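You operate a simulated robot arm through the tools that you are given. There is no shell and no other tool. Be economical: measure what you need, move in short steps, check, and stop when the job is done.

You are at the controls of a simulated two-armed robot. One attempt, no reset.

TASK
Refill the blue marker and draw a line in the two-dot rectangle.
Fine: Dip it in the blue ink; hold the bottle while you turn its cap off and on. The marker goes back in its slot. A coat counts when it lies all over at full strength: go over it till it gets no stronger.

It is judged by the outcome, as a careful person would: the job done as asked, and still so three seconds after it is handed in. It fails if anything else is knocked over, pushed out of place, dropped, spilled or broken. A push-on lid holds only when it is set on centred and level and pressed home; a screw cap is set on level and turned clockwise until tight.

THE ROBOT
Two 7-joint arms with two-finger parallel grippers on one trunk, on a base that drives. Base frame: it is fixed to the floor where the robot stands at the start and does not move with it; the origin is under the middle of the robot, x ahead of it, y to its left, z up; the surface under the hand at the start is at about z = 800. Lengths are in mm, angles in rad, forces in N, time in s.
The left shoulder is at the start at [70, 163, 1170], the right one opposite. With the tool pointing down near the work surface each hand reaches from about 380 to 880 mm from the robot's upright axis, wherever it stands, measured 20 degrees to its own side. Places, roughly: blue slot of the marker stand [600, 300, 800]; four-dot rectangle [400, 200, 800]; green ink bottle cap (4x4x2 cm) [500, -100, 900]; one-dot rectangle [500, 300, 800]; three-dot rectangle [400, 300, 800]; top of the console table [500, -100, 800]; two-dot rectangle [500, 200, 800]. Payload 3.43 kg a hand.
The TCP of each hand is the grasp point between the finger pads, 34 mm short of the fingertips. In the tool frame z runs along the fingers and y along their closing line. Largest opening 128 mm; finger width 24, thickness 12; the body of the gripper, 48 by 130 mm, starts 96 mm behind the TCP.
Orientation is that of the tool frame in the base frame, as a unit quaternion [x, y, z, w]. With the fingers straight down and closing along the base's y, the tool's x points along the base's -x, its y along +y and its z along -z.

THE INTERFACE
- The arms move only by the tool arm_command. It takes "left_rows", "right_rows" or both (then of equal length, played together; a hand with none holds still); each is a list that holds one entry, the list of rows, each a list of 7 numbers: the shift along the tool's x, y, z in units of 25 mm (1.0 is 25 mm), then the turn, a rotation vector about the tool's x, y, z in units of 8 degrees (1.0 is 8 degrees), then the gripper command, from -1 (fully open) to 1 (shut), values between in proportion. In form: [[[dx, dy, dz, rx, ry, rz, grip], ...]]. A call has 1 to 20 rows; each row shifts and turns the commanded pose from where the row before left it, along the tool's axes as they then stand. A call with a number of a shift or a turn outside -1 to 1 is refused whole. Each row takes 0.2 s and may step no farther than 50 mm and 0.15 rad from the row before; otherwise, or with a gripper value out of range, the whole call is refused. Where a pose cannot be reached the arm comes as near as it can. A force on the tool above 40 N (or 10 N above the force at the start of the call, whichever is more), or a blocked arm, ends the call early, and 0.2 s more pass. The fingers move at their own pace (about 153 mm/s each) and stop on an object; they squeeze with about 37 N. The grip force told is the motor's: it shows also when the fingers shut on nothing. Time passes only in rows, and 0.2 s behind the last, so rows that do not move let the fingers close. It gives the time, the measured TCP pose, the force on the tool (base axes), the opening and the grip force at its end, in the units of the frame above (readings bear some noise), with the torque about the TCP (base axes, N m) and any sound that the robot's microphone picked up, and new pictures: "views" is both (left out), scene, wrist or none (wrist: the cameras of the hands that moved).
- Cameras (640 x 400 px; columns grow to the right, rows downward): "scene" is now at [137, -10.8, 1398.1]; the picture's right is [-0.13, -0.99, 0.00], its down [-0.57, 0.08, -0.81] and it looks along [0.81, -0.11, -0.58] (base axes); focal length 214 px, centre (320, 200). "left" rides on the left gripper at [76, 11, -160] in its tool frame; the picture's right is [-0.15, 0.99, 0.00], its down [-0.88, -0.13, -0.46] and it looks along [-0.45, -0.07, 0.89] (tool axes); focal length 234 px, centre (320, 200). "right" rides on the right gripper at [76, -11, -160] in its tool frame; the picture's right is [0.15, 0.99, 0.00], its down [-0.88, 0.13, -0.46] and it looks along [-0.45, 0.07, 0.89] (tool axes); focal length 234 px, centre (320, 200). There is no depth. A picture from a camera that has moved, and an enlarged one, comes with that camera's place and axes in the base frame and with its lens.
- slide_trunk(by): slides the trunk up (or, below 0, down) by that many mm; the arms and the scene camera ride with it, the base frame stays. It gives what a move gives, with no picture.
- base_move(legs): drives the robot by 1 to 6 legs, each [ahead, left, turn to the left] in mm, mm and rad, along the robot's own axes; the way and the turn of a leg run together, so that a leg with both is an arc; at most 1500 mm and 3.142 rad a leg. The arms and the cameras ride along, it lands a little off, and it stops where it bumps. It gives what a move gives, and a new picture of the scene camera.
- aim_head(pan, tilt): turns the head with the scene camera to pan (to the left, within 1.501 rad either way) and tilt (down, from -0.506 to 1.204), counted from straight ahead of the robot. It gives what a move gives, and a new picture of the scene camera.
- close_up(camera, box): a new picture of the part [left, top, right, bottom] of that camera's present view, enlarged. It takes no simulated time.
- sign_off(): hands the job in; it is judged then, once.

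Go step by step. Nothing tells you exact positions but the pictures and the camera data: compare them with the known pose of the tool, close in by small moves and look again before you grip or let go. The budget is 120 turns and 260 pictures, counting those below and the enlarged ones. Unless the task says otherwise, let go and move clear before handing in, and close with one line.

The tools are called by a JSON object that holds its "api" and its "payload". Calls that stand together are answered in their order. arm_command: Moves the arms, as the interface text tells. Its arguments: {"type":"object","properties":{"left_rows":{"type":"array","items":{"type":"array","items":{"type":"array","items":{"type":"number"}}}},"right_rows":{"type":"array","items":{"type":"array","items":{"type":"array","items":{"type":"number"}}}},"views":{"type":"string","enum":["both","scene","wrist","none"]}},"required":[]} The other tools are called the same way: slide_trunk (by) slides the trunk up or down; base_move (legs) drives the base; aim_head (pan, tilt) turns the head that bears the scene camera; close_up (camera, box) takes an enlarged picture of a part of a camera's view; sign_off () hands the job in.

At the start:

```text
clock: 0.0
left_eef_pos: [507.3, 338.2, 1226.2]
left_tool_rot: [0.0, 1.0, 0.0, 0.001]
left_contact_force: [0.2, 0.8, 0.8]
left_ft_torque: [0.01, 0.01, 0.01]
left_finger_gap: 128.1
left_grasp_force: 0.0
right_eef_pos: [439.3, -39.4, 1209.7]
right_tool_rot: [0.0, 1.0, 0.0, 0.0]
right_contact_force: [0.0, -0.1, 0.4]
right_ft_torque: [0.03, 0.02, -0.02]
right_finger_gap: 128.0
right_grasp_force: 0.0
trunk travel left (down, up): [-650.0, 290.0]
robot x, y, heading: [0.8, -2.4, 0.0]
head pan, tilt: [-0.133, 0.618]
```

scene: 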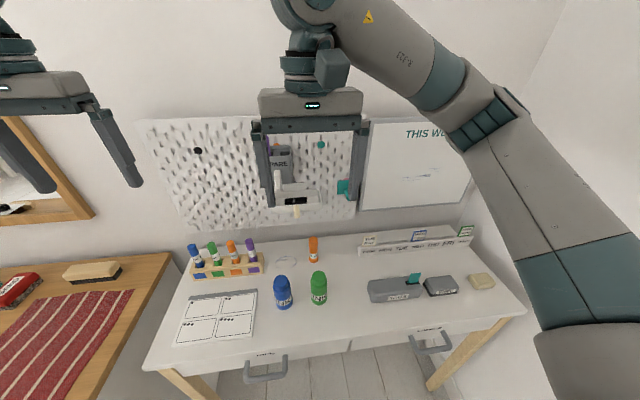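
right: 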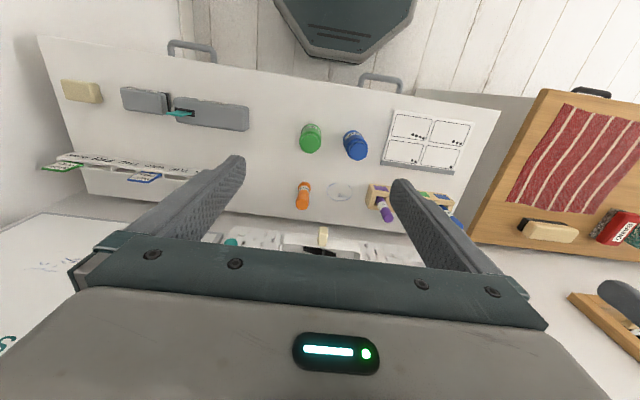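
left: 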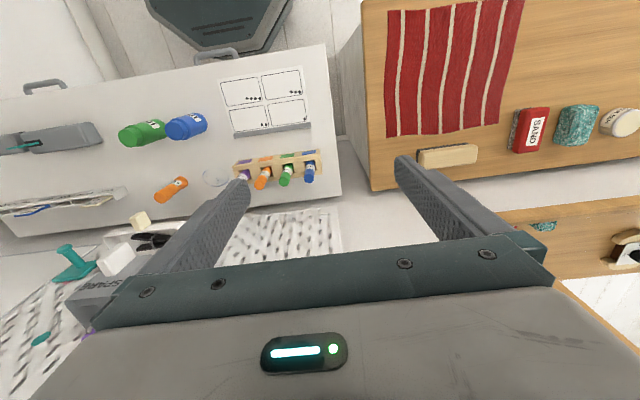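

The desk holds a marker stand, a dot-rectangle sheet, and a blue and a green ink bottle. I'll enlarge the views to measure them.

{"api": "close_up", "payload": {"camera": "scene", "box": [160, 220, 350, 350]}}

{"api": "close_up", "payload": {"camera": "left", "box": [100, 60, 350, 216]}}

{"api": "close_up", "payload": {"camera": "right", "box": [280, 90, 500, 230]}}

```text
3.08 times, centred on (255, 285) of scene
camera zoom: at [137.0, -10.8, 1398.1], right [-0.13, -0.99, 0.0], down [-0.57, 0.08, -0.81], along [0.81, -0.11, -0.58], focal length 660 px, centre (520, -62)
```

zoom: 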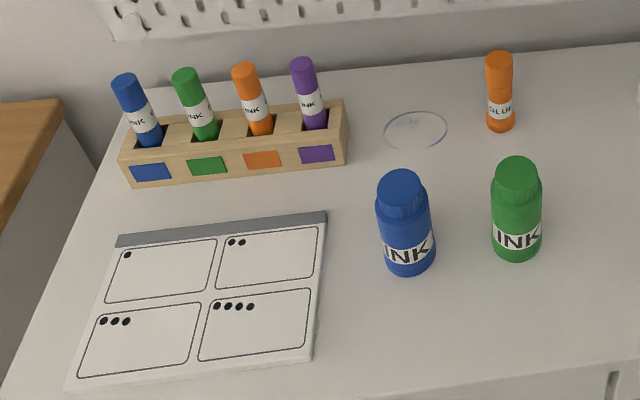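

```text
2.56 times, centred on (225, 138) of left
camera zoom: at [431.0, 349.4, 1387.8], right [0.14, 0.99, 0.0], down [0.88, -0.13, 0.46], along [0.45, -0.07, -0.89], focal length 600 px, centre (563, 359)
```

zoom: 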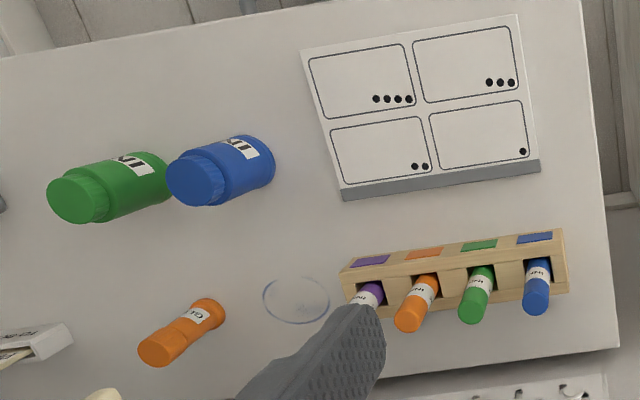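

```text
2.86 times, centred on (390, 160) of right
camera zoom: at [363.6, -51.0, 1369.3], right [-0.15, 0.99, 0.0], down [0.88, 0.13, 0.46], along [0.45, 0.07, -0.89], focal length 669 px, centre (120, 314)
```

zoom: 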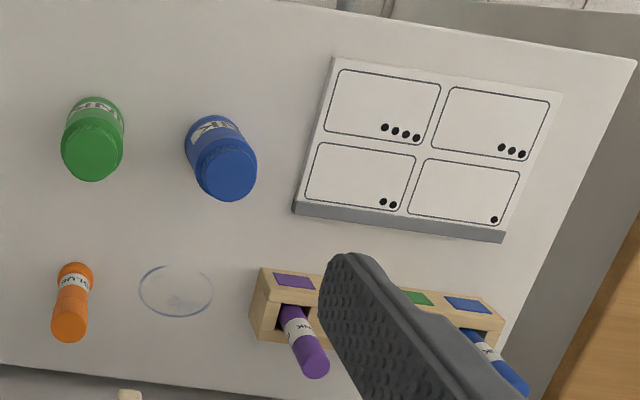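

I estimate the blue bottle at about (490, 45) with its top near z 895, and the green one about 98 mm to its right. I'll lower the left hand over the marker stand to see whether the markers have caps.

{"api": "arm_command", "payload": {"left_rows": [[[0, -0.2, 1, 0, 0, 0, -1], [0, -0.2, 1, 0, 0, 0, -1], [0, -0.2, 1, 0, 0, 0, -1], [0, -0.2, 1, 0, 0, 0, -1], [0, -0.2, 1, 0, 0, 0, -1], [0, -0.2, 1, 0, 0, 0, -1], [0, -0.2, 1, 0, 0, 0, -1], [0, -0.2, 1, 0, 0, 0, -1]]], "views": "wrist"}}

{"api": "close_up", "payload": {"camera": "left", "box": [190, 80, 430, 230]}}

```text
clock: 1.8
left_eef_pos: [508.1, 299.7, 1026.1]
left_tool_rot: [0.0, 1.0, 0.0, 0.001]
left_contact_force: [0.8, -0.2, 0.7]
left_ft_torque: [-0.03, 0.01, 0.01]
left_finger_gap: 127.9
left_grasp_force: 0.1
right_eef_pos: [441.3, -38.9, 1209.2]
right_tool_rot: [-0.001, 1.0, 0.0, -0.002]
right_contact_force: [0.5, 0.6, 0.3]
right_ft_torque: [0.0, 0.02, -0.01]
right_finger_gap: 127.9
right_grasp_force: 0.1
trunk travel left (down, up): [-650.0, 290.0]
robot x, y, heading: [-0.4, 0.6, -0.005]
head pan, tilt: [-0.133, 0.618]
camera left: at [432.0, 310.1, 1187.0], right [0.14, 0.99, 0.0], down [0.88, -0.13, 0.46], along [0.45, -0.07, -0.89], focal length 234 px, centre (320, 200)
```

left: 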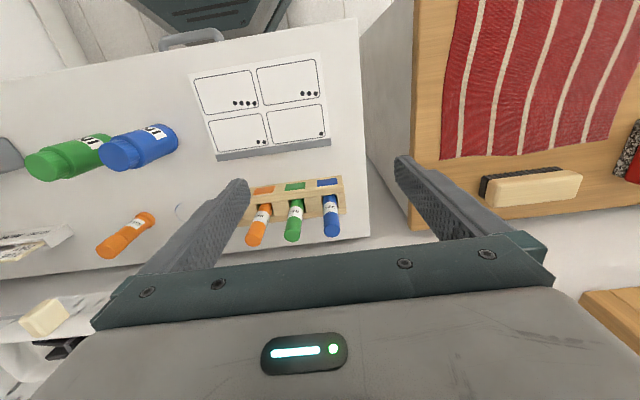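

```text
2.67 times, centred on (310, 155) of left
camera zoom: at [432.0, 310.1, 1187.0], right [0.14, 0.99, 0.0], down [0.88, -0.13, 0.46], along [0.45, -0.07, -0.89], focal length 624 px, centre (347, 320)
```

zoom: 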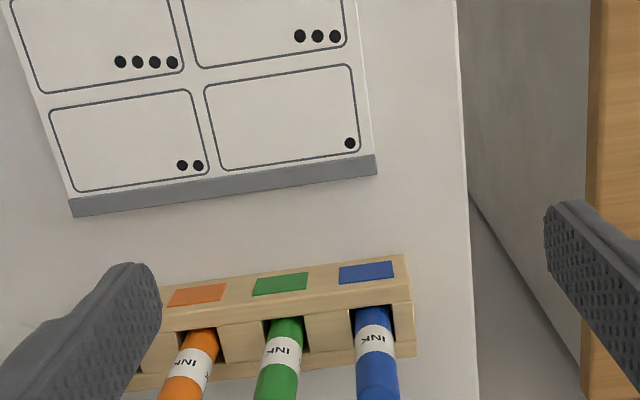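

The markers stand upright; I put the blue one at about (606, 301) with its top near z 925. I'll zoom in more on it.

{"api": "close_up", "payload": {"camera": "scene", "box": [180, 230, 270, 286]}}

{"api": "close_up", "payload": {"camera": "left", "box": [230, 165, 360, 246]}}

{"api": "close_up", "payload": {"camera": "left", "box": [20, 100, 200, 212]}}

```text
7.11 times, centred on (225, 258) of scene
camera zoom: at [137.9, -10.8, 1398.0], right [-0.13, -0.99, 0.0], down [-0.58, 0.08, -0.81], along [0.81, -0.11, -0.58], focal length 1525 px, centre (996, -212)
```

zoom: 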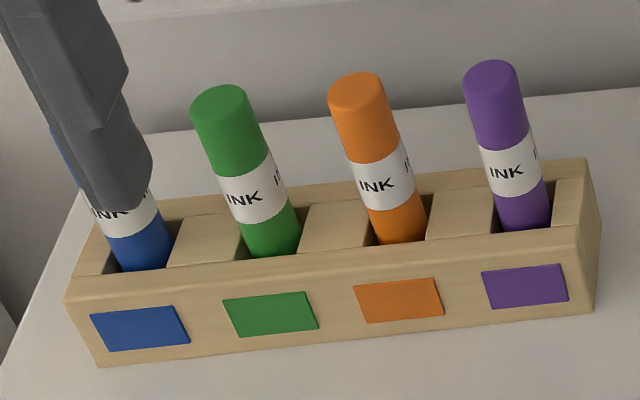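

```text
4.92 times, centred on (295, 206) of left
camera zoom: at [432.0, 310.1, 1187.0], right [0.14, 0.99, 0.0], down [0.88, -0.13, 0.46], along [0.45, -0.07, -0.89], focal length 1153 px, centre (443, 173)
```

zoom: 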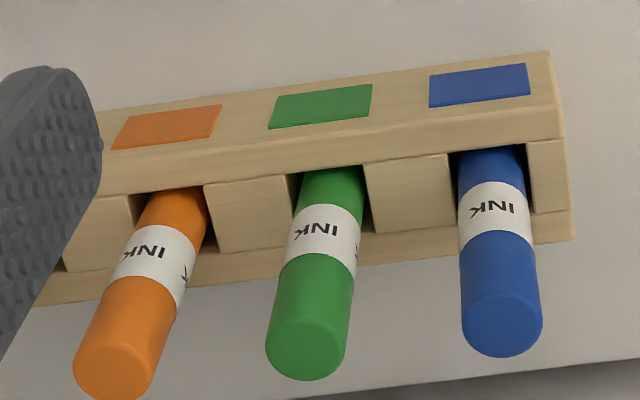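

```text
3.56 times, centred on (110, 156) of left
camera zoom: at [432.0, 310.1, 1187.0], right [0.14, 0.99, 0.0], down [0.88, -0.13, 0.46], along [0.45, -0.07, -0.89], focal length 833 px, centre (1067, 356)
```

zoom: 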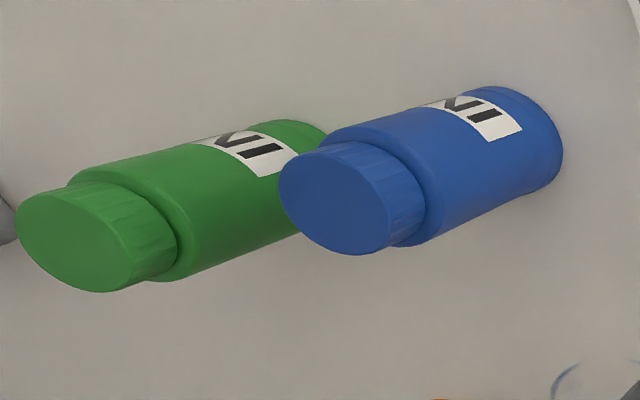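

The markers look uncapped and sit tip-down in square pockets. Next I'll roll the left hand by 115° and then tilt it, so it can grip the bottle body from the left with the camera on top.

{"api": "arm_command", "payload": {"left_rows": [[[0.8, -0.8, -0.4, 0, 0, 0, -1], [0.8, -0.8, -0.4, 0, 0, 0, -1], [0.8, -0.8, -0.4, 0, 0, 0, -1], [0.8, -0.8, -0.4, 0, 0, 0, -1], [0, 0, 0, 0, 0, -0.9583, -1], [0, 0, 0, 0, 0, -0.9583, -1], [0, 0, 0, 0, 0, -0.9583, -1], [0, 0, 0, 0, 0, -0.9583, -1], [0, 0, 0, 0, 0, -0.9583, -1], [0, 0, 0, 0, 0, -0.9583, -1], [0, 0, 0, 0, 0, -0.9583, -1], [0, 0, 0, 0, 0, -0.9583, -1], [0, 0, 0, 0, 0, -0.9583, -1], [0, 0, 0, 0, 0, -0.9583, -1], [0, 0, 0, 0, 0, -0.9583, -1], [0, 0, 0, 0, 0, -0.9583, -1], [0, 0, 0, 0, 0, -0.9583, -1], [0, 0, 0, 0, 0, -0.9583, -1], [0, 0, 0, 0, 0, -0.9583, -1]]], "views": "scene"}}

```text
clock: 5.8
left_eef_pos: [431.2, 233.3, 1073.7]
left_tool_rot: [0.844, -0.537, 0.0, 0.002]
left_contact_force: [0.3, 0.4, 0.3]
left_ft_torque: [0.01, -0.02, -0.01]
left_finger_gap: 128.0
left_grasp_force: 0.0
left hand out of reach, approached as far as the arm can: row 19
right_eef_pos: [438.2, -39.1, 1210.2]
right_tool_rot: [0.001, 1.0, 0.0, 0.001]
right_contact_force: [1.0, 0.1, 0.2]
right_ft_torque: [-0.01, -0.01, 0.01]
right_finger_gap: 127.8
right_grasp_force: 0.0
trunk travel left (down, up): [-650.0, 290.0]
robot x, y, heading: [-0.2, -0.0, 0.0]
head pan, tilt: [-0.133, 0.618]
camera scene: at [136.0, -10.3, 1398.2], right [-0.13, -0.99, 0.0], down [-0.57, 0.08, -0.81], along [0.81, -0.11, -0.58], focal length 214 px, centre (320, 200)
```

scene: 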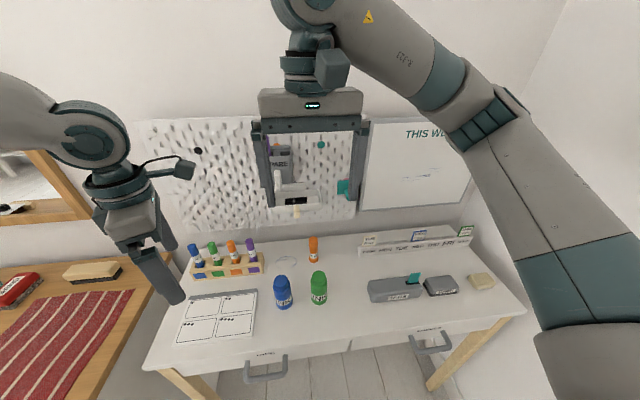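

The roll came out as planned, close to the joint's limit. Now I'll tilt the hand.

{"api": "arm_command", "payload": {"left_rows": [[[0, 0, 0, 0, 0.9028, 0, -1], [0, 0, 0, 0, 0.9028, 0, -1], [0, 0, 0, 0, 0.9028, 0, -1], [0, 0, 0, 0, 0.9028, 0, -1], [0, 0, 0, 0, 0.9028, 0, -1], [0, 0, 0, 0, 0.9028, 0, -1], [0, 0, 0, 0, 0.9028, 0, -1], [0, 0, 0, 0, 0.9028, 0, -1], [0, 0, 0, 0, 0.9028, 0, -1]]], "views": "both"}}

```text
clock: 7.8
left_eef_pos: [431.3, 233.5, 1073.7]
left_tool_rot: [0.711, -0.452, 0.455, 0.289]
left_contact_force: [0.3, 0.6, -0.3]
left_ft_torque: [-0.05, -0.03, -0.02]
left_finger_gap: 128.2
left_grasp_force: 0.1
right_eef_pos: [439.0, -38.2, 1209.6]
right_tool_rot: [-0.001, 1.0, -0.001, 0.0]
right_contact_force: [-0.2, 0.4, 0.8]
right_ft_torque: [-0.03, -0.01, -0.03]
right_finger_gap: 127.8
right_grasp_force: 0.0
trunk travel left (down, up): [-650.0, 290.0]
robot x, y, heading: [0.2, 1.3, 0.005]
head pan, tilt: [-0.133, 0.618]
camera scene: at [136.8, -8.8, 1398.3], right [-0.13, -0.99, 0.0], down [-0.57, 0.08, -0.81], along [0.81, -0.11, -0.58], focal length 214 px, centre (320, 200)
camera left: at [373.1, 330.2, 1210.8], right [-0.92, -0.36, -0.13], down [-0.21, 0.76, -0.61], along [0.32, -0.53, -0.78], focal length 234 px, centre (320, 200)
```

scene: 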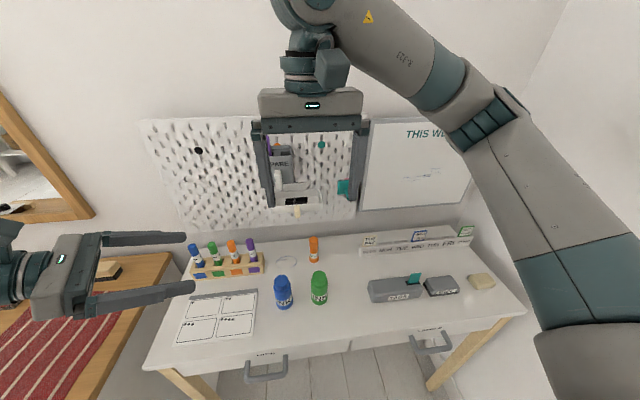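
left: 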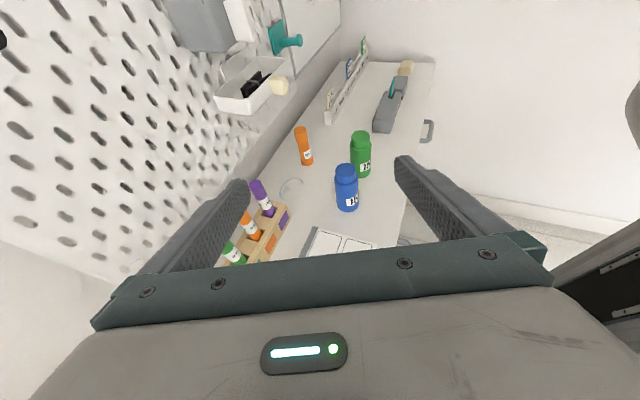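

The hand is oriented as I wanted. I'll go to a pre-grasp point about 130 mm short of the bottle.

{"api": "arm_command", "payload": {"left_rows": [[[-0.655, 0.1315, 0.735, 0, 0, 0, -0.25], [-0.655, 0.1315, 0.735, 0, 0, 0, -0.25], [-0.655, 0.1315, 0.735, 0, 0, 0, -0.25], [-0.655, 0.1315, 0.735, 0, 0, 0, -0.25], [-0.655, 0.1315, 0.735, 0, 0, 0, -0.25], [-0.655, 0.1315, 0.735, 0, 0, 0, -0.25], [-0.655, 0.1315, 0.735, 0, 0, 0, -0.25], [-0.655, 0.1315, 0.735, 0, 0, 0, -0.25]]], "views": "both"}}

```text
clock: 9.6
left_eef_pos: [441.2, 149.0, 891.9]
left_tool_rot: [0.713, -0.453, 0.452, 0.288]
left_contact_force: [-0.5, -0.9, -0.1]
left_ft_torque: [0.0, 0.0, -0.02]
left_finger_gap: 79.9
left_grasp_force: 0.0
right_eef_pos: [441.7, -41.8, 1208.1]
right_tool_rot: [0.0, 1.0, 0.001, -0.002]
right_contact_force: [-0.6, -0.2, 0.0]
right_ft_torque: [0.05, 0.0, -0.02]
right_finger_gap: 128.0
right_grasp_force: 0.0
trunk travel left (down, up): [-650.0, 290.0]
robot x, y, heading: [5.8, -2.2, 0.001]
head pan, tilt: [-0.133, 0.618]
camera scene: at [139.7, -13.8, 1397.7], right [-0.13, -0.99, 0.0], down [-0.58, 0.08, -0.81], along [0.81, -0.11, -0.58], focal length 214 px, centre (320, 200)
camera left: at [382.9, 245.5, 1030.4], right [-0.92, -0.36, -0.13], down [-0.22, 0.77, -0.6], along [0.32, -0.53, -0.79], focal length 234 px, centre (320, 200)
```

scene: 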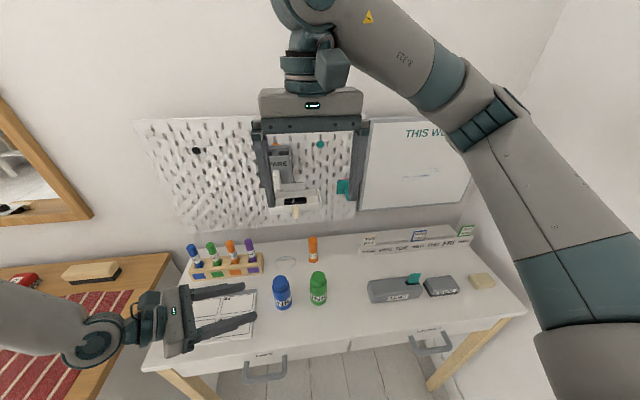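
left: 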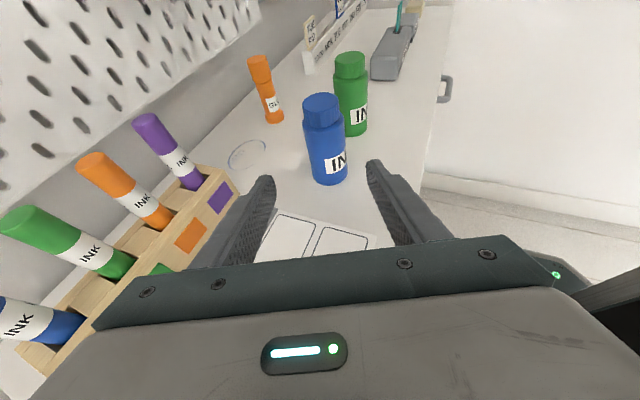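

From both views the bottle axis is at about (483, 43) and its top near z 902. I'll advance most of the way and check centring.

{"api": "arm_command", "payload": {"left_rows": [[[0.01, 0.068, 1, 0, 0, 0, -0.25], [0.01, 0.068, 1, 0, 0, 0, -0.25], [0.01, 0.068, 1, 0, 0, 0, -0.25], [0.01, 0.068, 0.8, 0, 0, 0, -0.25]]], "views": "both"}}

{"api": "close_up", "payload": {"camera": "scene", "box": [210, 260, 350, 350]}}

```text
clock: 10.6
left_eef_pos: [477.8, 97.5, 897.8]
left_tool_rot: [0.712, -0.453, 0.453, 0.288]
left_contact_force: [-0.8, -0.1, 0.9]
left_ft_torque: [0.0, -0.02, 0.0]
left_finger_gap: 80.0
left_grasp_force: 0.0
left hand out of reach, approached as far as the arm can: row 2, 3, 4
right_eef_pos: [439.7, -40.7, 1209.1]
right_tool_rot: [-0.001, 1.0, 0.001, -0.001]
right_contact_force: [-0.1, 0.2, -0.5]
right_ft_torque: [0.04, 0.01, -0.01]
right_finger_gap: 127.9
right_grasp_force: 0.0
trunk travel left (down, up): [-650.0, 290.0]
robot x, y, heading: [-0.1, -4.0, 0.003]
head pan, tilt: [-0.133, 0.618]
camera scene: at [137.8, -12.2, 1398.0], right [-0.13, -0.99, 0.0], down [-0.58, 0.08, -0.81], along [0.81, -0.11, -0.58], focal length 214 px, centre (320, 200)
camera left: at [420.2, 192.6, 1036.4], right [-0.92, -0.36, -0.13], down [-0.22, 0.77, -0.6], along [0.32, -0.53, -0.79], focal length 234 px, centre (320, 200)
```

scene: 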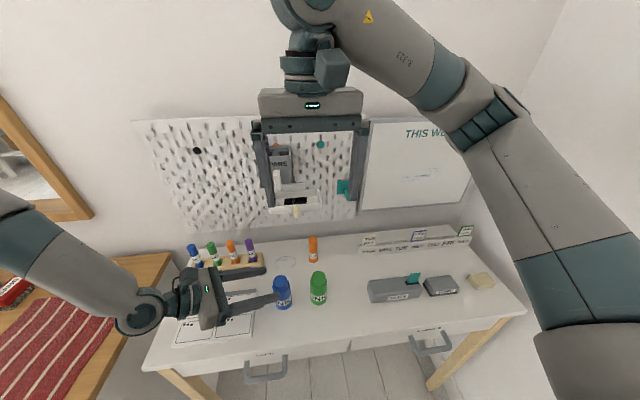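
left: 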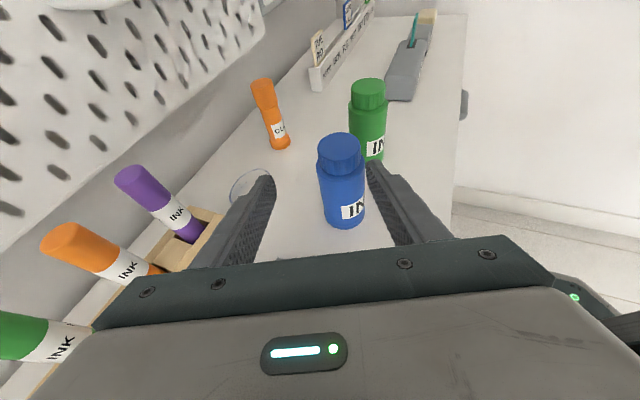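

```text
4.44 times, centred on (280, 305) of scene
camera zoom: at [137.8, -12.2, 1398.0], right [-0.13, -0.99, 0.0], down [-0.58, 0.08, -0.81], along [0.81, -0.11, -0.58], focal length 953 px, centre (498, -267)
```

zoom: 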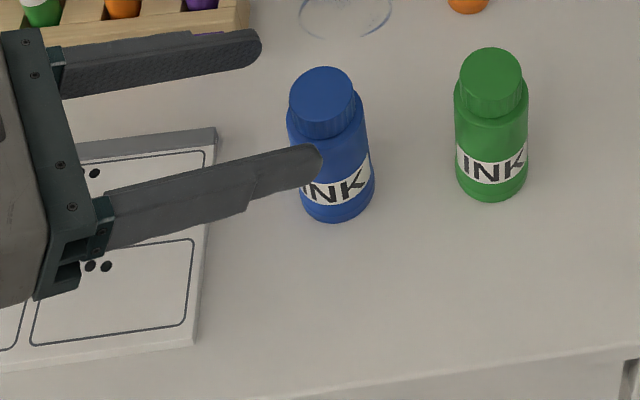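

The left arm hits a limit at this depth. I'll back out, raise the hand, and lower the trunk so the shoulder suits a near-horizontal reach.

{"api": "arm_command", "payload": {"left_rows": [[[0, 0, -1, 0, 0, 0, -0.25], [0, 0, -1, 0, 0, 0, -0.25], [0, 0, -1, 0, 0, 0, -0.25], [0.906, 0, -0.423, 0, 0, 0, -0.25], [0.906, 0, -0.423, 0, 0, 0, -0.25], [0.906, 0, -0.423, 0, 0, 0, -0.25], [0.906, 0, -0.423, 0, 0, 0, -0.25], [0.906, 0, -0.423, 0, 0, 0, -0.25], [0.906, 0, -0.423, 0, 0, 0, -0.25]]], "views": "none"}}

```text
clock: 12.6
left_eef_pos: [450.9, 159.0, 1083.7]
left_tool_rot: [0.711, -0.452, 0.454, 0.288]
left_contact_force: [0.4, 0.0, -0.1]
left_ft_torque: [-0.01, -0.02, 0.05]
left_finger_gap: 79.8
left_grasp_force: 0.0
left hand out of reach, approached as far as the arm can: row 8
right_eef_pos: [439.8, -39.3, 1209.5]
right_tool_rot: [0.0, 1.0, 0.0, 0.0]
right_contact_force: [-0.1, 0.1, 0.0]
right_ft_torque: [0.02, -0.01, -0.02]
right_finger_gap: 128.0
right_grasp_force: 0.1
trunk travel left (down, up): [-650.0, 290.0]
robot x, y, heading: [1.9, -0.1, 0.001]
head pan, tilt: [-0.133, 0.618]
```

{"api": "slide_trunk", "payload": {"by": -170}}

{"api": "arm_command", "payload": {"left_rows": [[[0, 0.07, 1, 0, 0, 0, -0.25], [-0.4, 0.07, 0.6, 0, 0, 0, -0.25]]], "views": "both"}}

```text
clock: 14.5
left_eef_pos: [450.0, 160.4, 913.4]
left_tool_rot: [0.712, -0.453, 0.453, 0.287]
left_contact_force: [-0.2, 0.1, -0.6]
left_ft_torque: [-0.01, 0.04, 0.04]
left_finger_gap: 80.1
left_grasp_force: 0.1
right_eef_pos: [439.9, -39.3, 1039.6]
right_tool_rot: [0.0, 1.0, -0.001, 0.0]
right_contact_force: [0.9, -0.4, -0.3]
right_ft_torque: [-0.02, -0.01, 0.0]
right_finger_gap: 128.1
right_grasp_force: 0.0
trunk travel left (down, up): [-480.0, 460.0]
robot x, y, heading: [0.4, -0.4, -0.004]
head pan, tilt: [-0.133, 0.618]
```

```text
clock: 15.1
left_eef_pos: [462.2, 129.1, 888.3]
left_tool_rot: [0.712, -0.453, 0.454, 0.288]
left_contact_force: [-0.2, -0.1, 0.1]
left_ft_torque: [-0.03, 0.01, -0.01]
left_finger_gap: 79.9
left_grasp_force: 0.0
right_eef_pos: [437.9, -39.6, 1040.6]
right_tool_rot: [0.0, 1.0, 0.0, -0.001]
right_contact_force: [0.3, -0.3, 1.0]
right_ft_torque: [-0.04, 0.0, -0.06]
right_finger_gap: 128.1
right_grasp_force: 0.1
trunk travel left (down, up): [-480.0, 460.0]
robot x, y, heading: [1.2, -0.2, 0.002]
head pan, tilt: [-0.133, 0.618]
camera scene: at [137.0, -10.2, 1228.1], right [-0.13, -0.99, 0.0], down [-0.57, 0.08, -0.81], along [0.81, -0.11, -0.58], focal length 214 px, centre (320, 200)
camera left: at [403.9, 226.1, 1026.0], right [-0.92, -0.36, -0.13], down [-0.22, 0.77, -0.61], along [0.32, -0.53, -0.78], focal length 234 px, centre (320, 200)
```

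scene: 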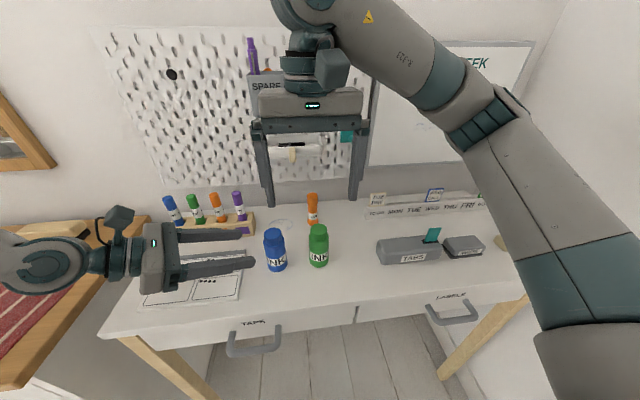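
left: 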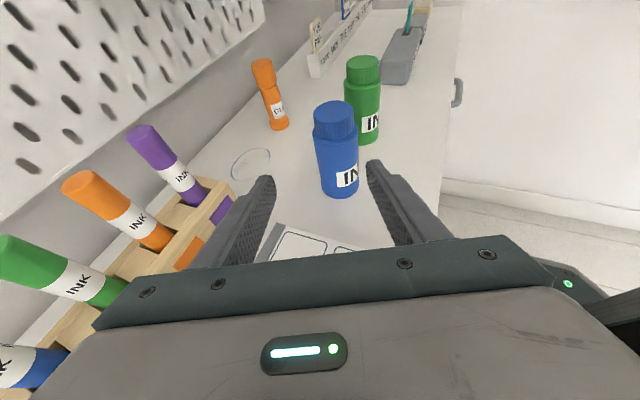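

The bottle is about 19 mm off toward the hand's +y side. I'll correct that and advance partway.

{"api": "arm_command", "payload": {"left_rows": [[[-0.1, 0.77, 0, 0, 0, 0, -0.25], [-0.1, 0, 0.9, 0, 0, 0, -0.25], [-0.07, 0, 0.9, 0, 0, 0, -0.25]]], "views": "both"}}

{"api": "close_up", "payload": {"camera": "scene", "box": [200, 210, 340, 300]}}

```text
clock: 15.9
left_eef_pos: [477.5, 93.4, 860.3]
left_tool_rot: [0.713, -0.451, 0.454, 0.287]
left_contact_force: [0.4, 0.3, -0.6]
left_ft_torque: [0.0, -0.02, -0.01]
left_finger_gap: 80.0
left_grasp_force: 0.2
left hand out of reach, approached as far as the arm can: row 1
right_eef_pos: [439.5, -38.5, 1039.6]
right_tool_rot: [0.0, 1.0, 0.0, 0.001]
right_contact_force: [0.2, 1.0, -0.6]
right_ft_torque: [-0.01, 0.01, -0.03]
right_finger_gap: 127.8
right_grasp_force: 0.2
trunk travel left (down, up): [-480.0, 460.0]
robot x, y, heading: [3.8, 0.3, 0.003]
head pan, tilt: [-0.133, 0.618]
camera scene: at [137.4, -11.0, 1228.0], right [-0.13, -0.99, 0.0], down [-0.58, 0.08, -0.81], along [0.81, -0.11, -0.58], focal length 214 px, centre (320, 200)
camera left: at [420.3, 189.7, 997.9], right [-0.92, -0.37, -0.13], down [-0.22, 0.77, -0.6], along [0.32, -0.53, -0.79], focal length 234 px, centre (320, 200)
```

scene: 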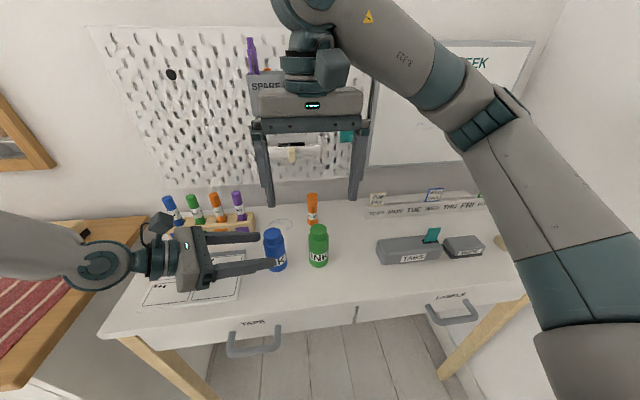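
left: 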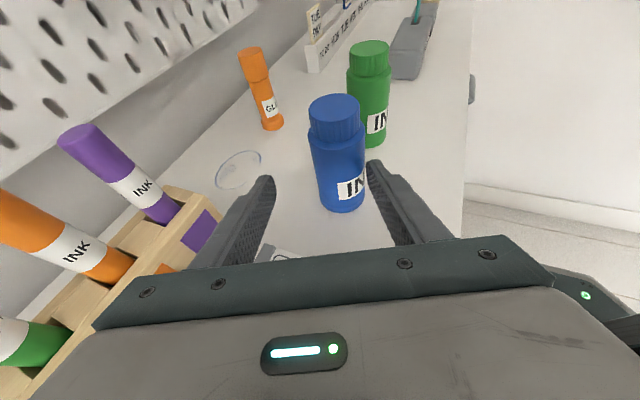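

```text
4.44 times, centred on (270, 255) of scene
camera zoom: at [137.4, -11.0, 1228.0], right [-0.13, -0.99, 0.0], down [-0.58, 0.08, -0.81], along [0.81, -0.11, -0.58], focal length 953 px, centre (542, -44)
```

zoom: 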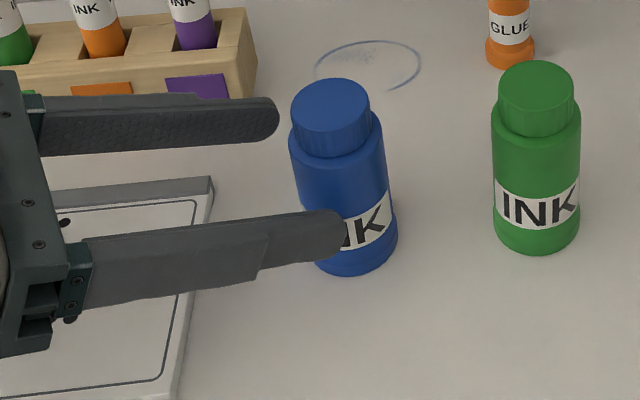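

The arm is too folded, because the wrist is too near its shoulder. I'll back out, drive the base back 120 mm, and try again with more extension.

{"api": "arm_command", "payload": {"left_rows": [[[0, 0, -1, 0, 0, 0, -0.25], [0, 0, -1, 0, 0, 0, -0.25], [0.6, 0, -0.5, 0, 0, 0, -0.25]]], "views": "none"}}

{"api": "base_move", "payload": {"legs": [[-120, 0, 0]]}}

```text
clock: 16.7
left_eef_pos: [457.9, 138.3, 900.1]
left_tool_rot: [0.712, -0.453, 0.453, 0.287]
left_contact_force: [0.1, -0.2, 0.4]
left_ft_torque: [0.02, -0.01, 0.0]
left_finger_gap: 80.1
left_grasp_force: 0.1
right_eef_pos: [439.5, -40.9, 1039.9]
right_tool_rot: [-0.001, 1.0, 0.001, 0.001]
right_contact_force: [0.8, 0.7, 0.0]
right_ft_torque: [0.0, -0.01, -0.01]
right_finger_gap: 127.7
right_grasp_force: 0.0
trunk travel left (down, up): [-480.0, 460.0]
robot x, y, heading: [0.5, -0.9, 0.0]
head pan, tilt: [-0.133, 0.618]
```

```text
clock: 18.0
left_eef_pos: [337.2, 139.2, 899.1]
left_tool_rot: [0.711, -0.452, 0.454, 0.288]
left_contact_force: [-0.6, -0.7, -0.5]
left_ft_torque: [0.03, -0.06, 0.06]
left_finger_gap: 80.0
left_grasp_force: 0.1
right_eef_pos: [317.5, -38.8, 1040.1]
right_tool_rot: [0.0, 1.0, 0.0, 0.0]
right_contact_force: [0.2, -0.2, 1.0]
right_ft_torque: [0.01, -0.01, 0.03]
right_finger_gap: 127.9
right_grasp_force: 0.1
trunk travel left (down, up): [-480.0, 460.0]
robot x, y, heading: [-121.1, -1.9, 0.003]
head pan, tilt: [-0.133, 0.618]
camera scene: at [15.7, -10.7, 1228.2], right [-0.13, -0.99, 0.0], down [-0.57, 0.08, -0.82], along [0.81, -0.11, -0.58], focal length 214 px, centre (320, 200)
```

scene: 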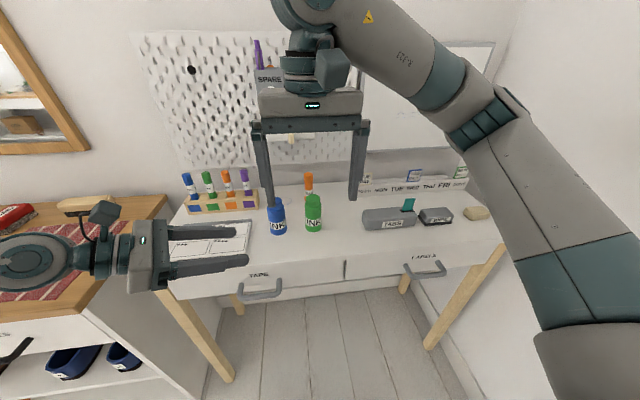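

{"api": "arm_command", "payload": {"left_rows": [[[0.088, -0.718, 0.474, 0, 0, 0, -0.25], [0.088, -0.718, 0.474, 0, 0, 0, -0.25], [0.088, -0.718, 0.474, 0, 0, 0, -0.25], [0.088, -0.718, 0.474, 0, 0, 0, -0.25], [0.088, -0.718, 0.474, 0, 0, 0, -0.25], [0, 0, 0.6, 0, 0, 0, -0.25]]], "views": "both"}}

{"api": "close_up", "payload": {"camera": "scene", "box": [200, 180, 340, 270]}}

```text
clock: 19.4
left_eef_pos: [452.7, 108.7, 876.0]
left_tool_rot: [0.712, -0.453, 0.453, 0.287]
left_contact_force: [-0.5, 0.2, 0.5]
left_ft_torque: [0.0, -0.01, 0.03]
left_finger_gap: 80.1
left_grasp_force: 0.0
right_eef_pos: [319.0, -40.0, 1039.6]
right_tool_rot: [0.0, 1.0, 0.0, 0.0]
right_contact_force: [-0.5, -0.3, -0.6]
right_ft_torque: [-0.01, -0.02, 0.01]
right_finger_gap: 127.8
right_grasp_force: 0.0
trunk travel left (down, up): [-480.0, 460.0]
robot x, y, heading: [-122.6, -0.6, 0.002]
head pan, tilt: [-0.133, 0.618]
camera scene: at [16.9, -11.6, 1228.1], right [-0.13, -0.99, 0.0], down [-0.58, 0.08, -0.81], along [0.81, -0.11, -0.58], focal length 214 px, centre (320, 200)
camera left: at [393.6, 205.9, 1014.0], right [-0.92, -0.36, -0.13], down [-0.21, 0.77, -0.6], along [0.32, -0.53, -0.79], focal length 234 px, centre (320, 200)
```

scene: 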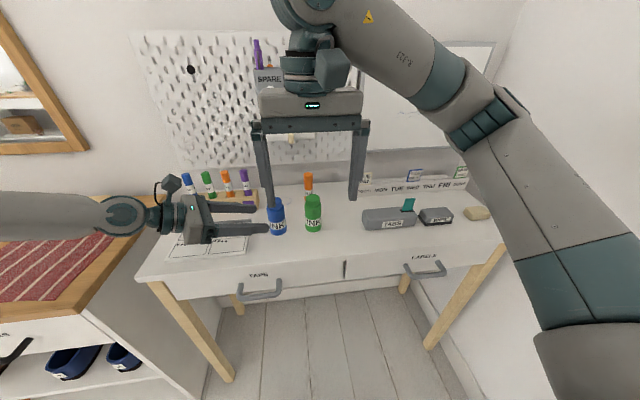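
left: 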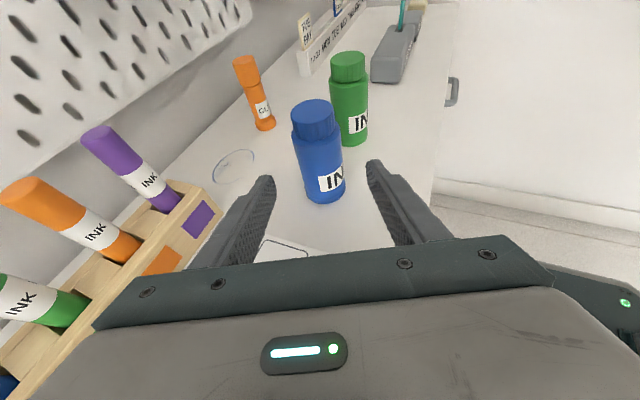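

```text
4.44 times, centred on (270, 225) of scene
camera zoom: at [16.9, -11.6, 1228.1], right [-0.13, -0.99, 0.0], down [-0.58, 0.08, -0.81], along [0.81, -0.11, -0.58], focal length 953 px, centre (542, 89)
```

zoom: 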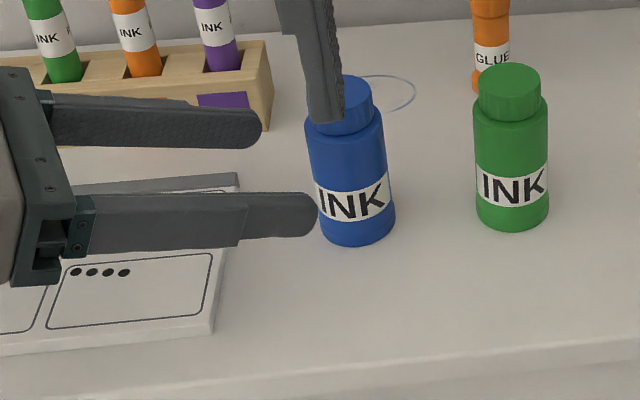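

Reach is fine now and the bottle is centred to within about 3 mm. I'll advance until the fingers straddle it.

{"api": "arm_command", "payload": {"left_rows": [[[0, 0.028, 0.8, 0, 0, 0, -0.25], [0, 0.028, 0.8, 0, 0, 0, -0.25], [0, 0.028, 0.8, 0, 0, 0, -0.25], [0, 0.028, 0.78, 0, 0, 0, -0.25]]], "views": "both"}}

{"api": "close_up", "payload": {"camera": "scene", "box": [200, 180, 340, 270]}}

```text
clock: 20.4
left_eef_pos: [480.0, 44.8, 842.3]
left_tool_rot: [0.712, -0.452, 0.454, 0.288]
left_contact_force: [0.2, 0.0, -0.3]
left_ft_torque: [0.01, -0.02, 0.02]
left_finger_gap: 80.1
left_grasp_force: 0.0
right_eef_pos: [320.5, -40.8, 1039.8]
right_tool_rot: [0.0, 1.0, 0.001, -0.001]
right_contact_force: [-0.4, 0.6, -0.1]
right_ft_torque: [0.02, -0.02, -0.01]
right_finger_gap: 127.7
right_grasp_force: 0.0
trunk travel left (down, up): [-480.0, 460.0]
robot x, y, heading: [-121.7, -2.5, 0.001]
head pan, tilt: [-0.133, 0.618]
camera scene: at [17.1, -11.2, 1228.0], right [-0.13, -0.99, 0.0], down [-0.58, 0.08, -0.81], along [0.81, -0.11, -0.58], focal length 214 px, centre (320, 200)
camera left: at [422.0, 140.8, 981.1], right [-0.92, -0.36, -0.13], down [-0.22, 0.77, -0.6], along [0.32, -0.53, -0.79], focal length 234 px, centre (320, 200)
```

scene: 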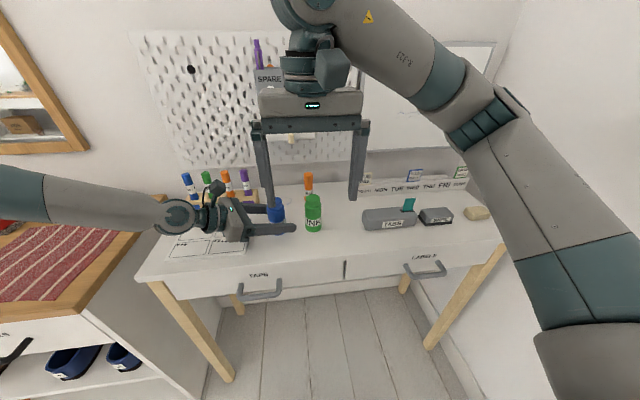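
left: 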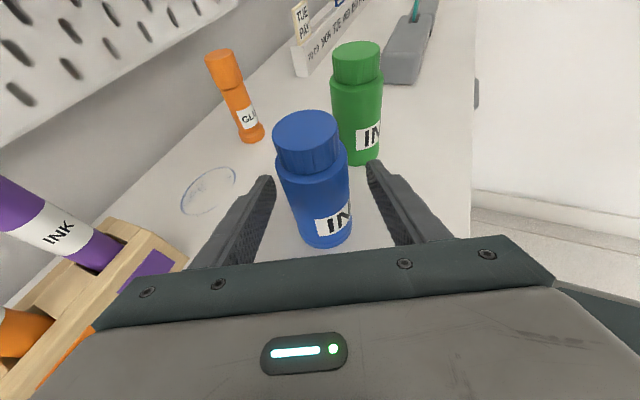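

```text
4.44 times, centred on (270, 225) of scene
camera zoom: at [17.1, -11.2, 1228.0], right [-0.13, -0.99, 0.0], down [-0.58, 0.08, -0.81], along [0.81, -0.11, -0.58], focal length 953 px, centre (542, 89)
```

zoom: 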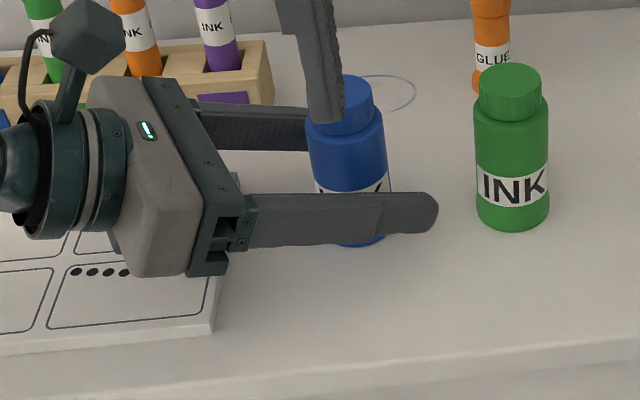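

The bottle sits between the fingers. I'll nudge the hand 2.5 mm and close in stages.

{"api": "arm_command", "payload": {"left_rows": [[[0, -0.1, 0, 0, 0, 0, -0.1], [0, 0, 0, 0, 0, 0, 0.06], [0, 0, 0, 0, 0, 0, 0.15], [0, 0, 0, 0, 0, 0, 0.22], [0, 0, 0, 0, 0, 0, 0.35], [0, 0, 0, 0, 0, 0, 1], [0, 0, 0, 0, 0, 0, 1]]], "views": "both"}}

```text
clock: 22.0
left_eef_pos: [479.8, 45.6, 842.8]
left_tool_rot: [0.712, -0.453, 0.454, 0.288]
left_contact_force: [0.7, -0.1, 0.0]
left_ft_torque: [-0.01, 0.0, 0.0]
left_finger_gap: 45.8
left_grasp_force: 37.1
right_eef_pos: [318.6, -39.3, 1038.4]
right_tool_rot: [0.001, 1.0, 0.0, 0.0]
right_contact_force: [0.5, -0.4, 0.6]
right_ft_torque: [0.02, 0.0, 0.02]
right_finger_gap: 128.1
right_grasp_force: 0.2
trunk travel left (down, up): [-480.0, 460.0]
robot x, y, heading: [-123.8, 3.2, -0.001]
head pan, tilt: [-0.133, 0.618]
camera scene: at [16.7, -10.8, 1228.1], right [-0.13, -0.99, 0.0], down [-0.57, 0.08, -0.81], along [0.81, -0.11, -0.58], focal length 214 px, centre (320, 200)
camera left: at [423.3, 142.3, 981.2], right [-0.92, -0.36, -0.13], down [-0.21, 0.77, -0.6], along [0.32, -0.53, -0.79], focal length 234 px, centre (320, 200)
```

scene: 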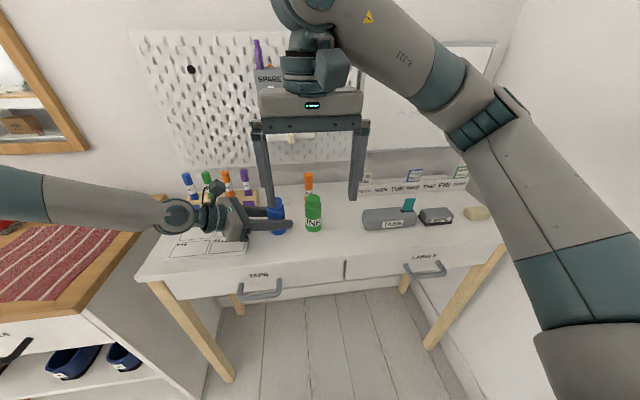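
left: 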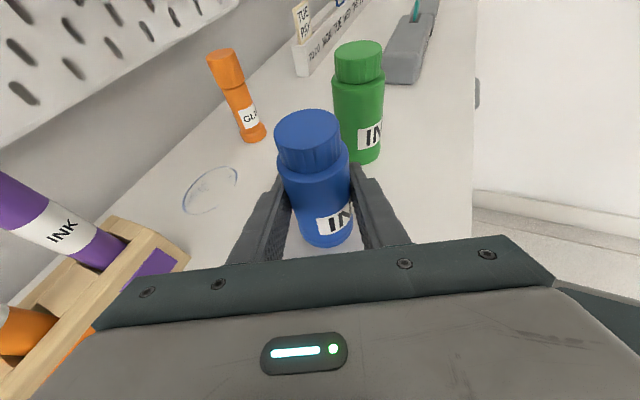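

The bottle is held, 46 mm wide at the grip. Now I'll bring the right hand over the cap and pre-rotate it clockwise by 90°.

{"api": "arm_command", "payload": {"right_rows": [[[-0.923, 0.474, 0, 0, 0, 0, 0], [-0.923, 0.474, 0, 0, 0, 0, 0], [-0.923, 0.474, 0, 0, 0, 0, 0], [-0.923, 0.474, 0, 0, 0, 0, 0], [-0.923, 0.474, 0, 0, 0, 0, 0], [-0.923, 0.474, 0, 0, 0, 0, 0], [-0.923, 0.474, 0, 0, 0, 0, 0], [0, 0, 0, 0, 0, 0.9375, 0], [0, 0, 0, 0, 0, 0.9375, 0], [0, 0, 0, 0, 0, 0.9375, 0], [0, 0, 0, 0, 0, 0.9375, 0], [0, 0, 0, 0, 0, 0.9375, 0], [0, 0, 0, 0, 0, 0.9375, 0], [0, 0, 0, 0, 0, 0.9375, 0], [0, 0, 0, 0, 0, 0.9375, 0], [0, 0, 0, 0, 0, 0.9375, 0], [0, 0, 0, 0, 0, 0.9375, 0], [0, 0, 0, 0, 0, 0.9375, 0], [0, 0, 0, 0, 0, 0.9375, 0]]], "views": "both"}}

```text
clock: 26.0
left_eef_pos: [480.8, 46.6, 844.3]
left_tool_rot: [0.711, -0.453, 0.454, 0.288]
left_contact_force: [0.0, 0.1, 0.3]
left_ft_torque: [-0.02, -0.11, -0.02]
left_finger_gap: 46.2
left_grasp_force: 37.2
right_eef_pos: [482.1, 42.7, 1040.1]
right_tool_rot: [0.708, 0.706, -0.001, 0.0]
right_contact_force: [0.6, -0.1, 0.0]
right_ft_torque: [0.01, -0.02, -0.02]
right_finger_gap: 64.3
right_grasp_force: 0.1
trunk travel left (down, up): [-480.0, 460.0]
robot x, y, heading: [-124.9, 2.8, 0.001]
head pan, tilt: [-0.133, 0.618]
camera scene: at [16.6, -10.7, 1228.1], right [-0.13, -0.99, 0.0], down [-0.57, 0.08, -0.81], along [0.81, -0.11, -0.58], focal length 214 px, centre (320, 200)
camera right: at [470.0, 119.6, 1199.2], right [0.99, 0.14, 0.0], down [0.13, -0.88, 0.46], along [0.07, -0.45, -0.89], focal length 234 px, centre (320, 200)
```

scene: 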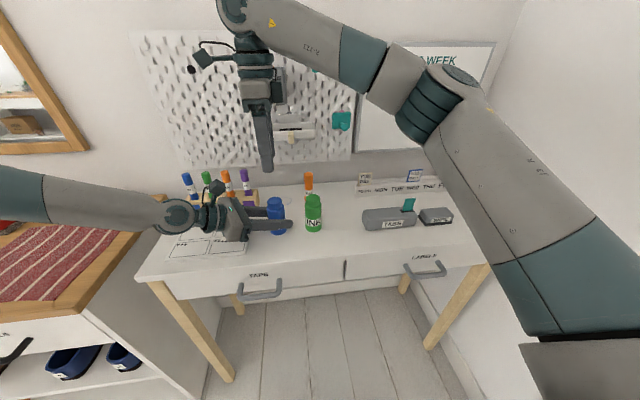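
right: 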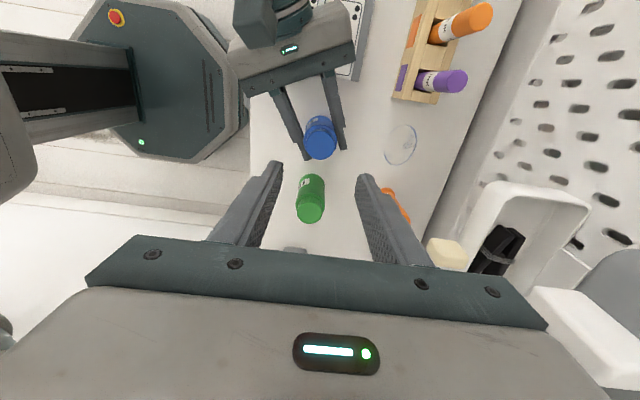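

The cap is right under the right hand, within about 1 mm. I'll descend.

{"api": "arm_command", "payload": {"right_rows": [[[0, 0, 0.97, 0, 0, 0, 0], [0, 0, 0.97, 0, 0, 0, 0], [0, 0, 0.97, 0, 0, 0, 0], [0, 0, 0.97, 0, 0, 0, 0], [0, 0, 0.92, 0, 0, 0, 0]]], "views": "both"}}

{"api": "close_up", "payload": {"camera": "left", "box": [220, 60, 400, 172]}}

{"api": "close_up", "payload": {"camera": "scene", "box": [220, 160, 340, 240]}}

```text
clock: 27.2
left_eef_pos: [481.3, 45.2, 844.0]
left_tool_rot: [0.711, -0.452, 0.454, 0.288]
left_contact_force: [1.8, -0.2, 0.4]
left_ft_torque: [-0.03, -0.08, -0.01]
left_finger_gap: 46.2
left_grasp_force: 36.8
right_eef_pos: [480.9, 43.3, 921.6]
right_tool_rot: [0.707, 0.707, 0.0, -0.001]
right_contact_force: [-0.9, 0.0, 0.2]
right_ft_torque: [0.02, -0.01, -0.03]
right_finger_gap: 64.1
right_grasp_force: 0.1
trunk travel left (down, up): [-480.0, 460.0]
robot x, y, heading: [-120.8, -0.8, -0.002]
head pan, tilt: [-0.133, 0.618]
camera scene: at [16.8, -10.8, 1228.1], right [-0.13, -0.99, 0.0], down [-0.58, 0.08, -0.81], along [0.81, -0.11, -0.58], focal length 214 px, centre (320, 200)
camera right: at [470.0, 119.8, 1081.1], right [0.99, 0.15, 0.0], down [0.13, -0.88, 0.46], along [0.07, -0.45, -0.89], focal length 234 px, centre (320, 200)
```

scene: 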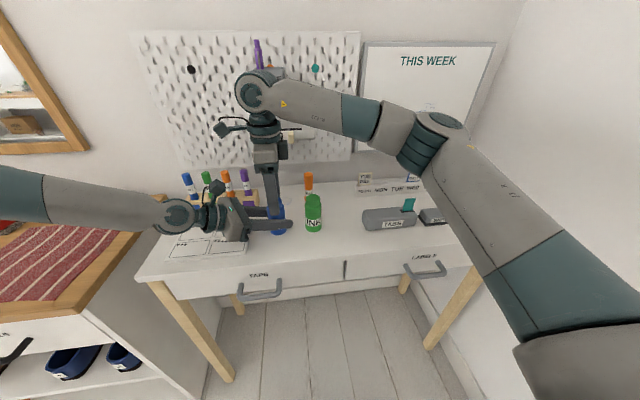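
right: 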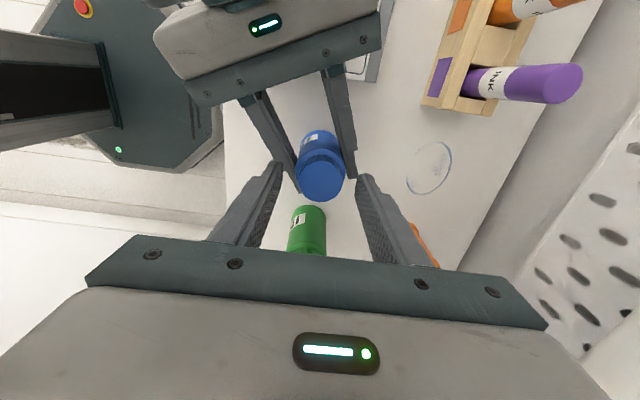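

```text
3.56 times, centred on (310, 116) of left
camera zoom: at [423.3, 142.3, 981.3], right [-0.92, -0.36, -0.13], down [-0.21, 0.77, -0.6], along [0.32, -0.53, -0.79], focal length 833 px, centre (356, 499)
```

zoom: 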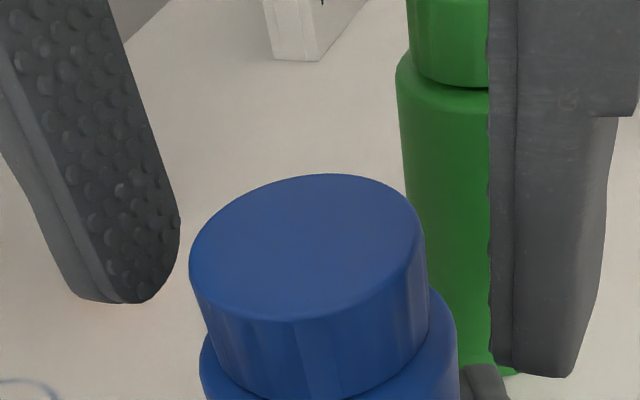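

```text
5.00 times, centred on (280, 200) of scene
camera zoom: at [16.8, -10.8, 1228.1], right [-0.13, -0.99, 0.0], down [-0.58, 0.08, -0.81], along [0.81, -0.11, -0.58], focal length 1072 px, centre (520, 200)
```

zoom: 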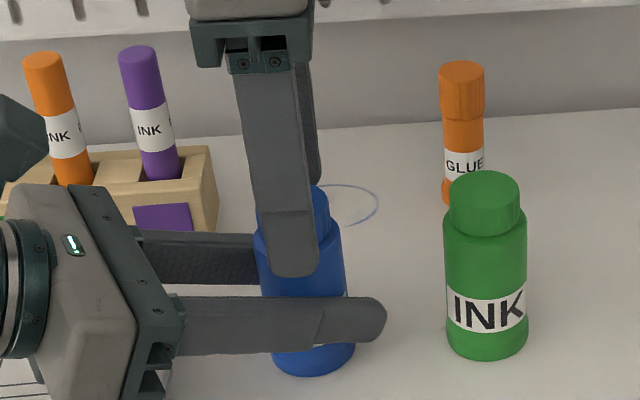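

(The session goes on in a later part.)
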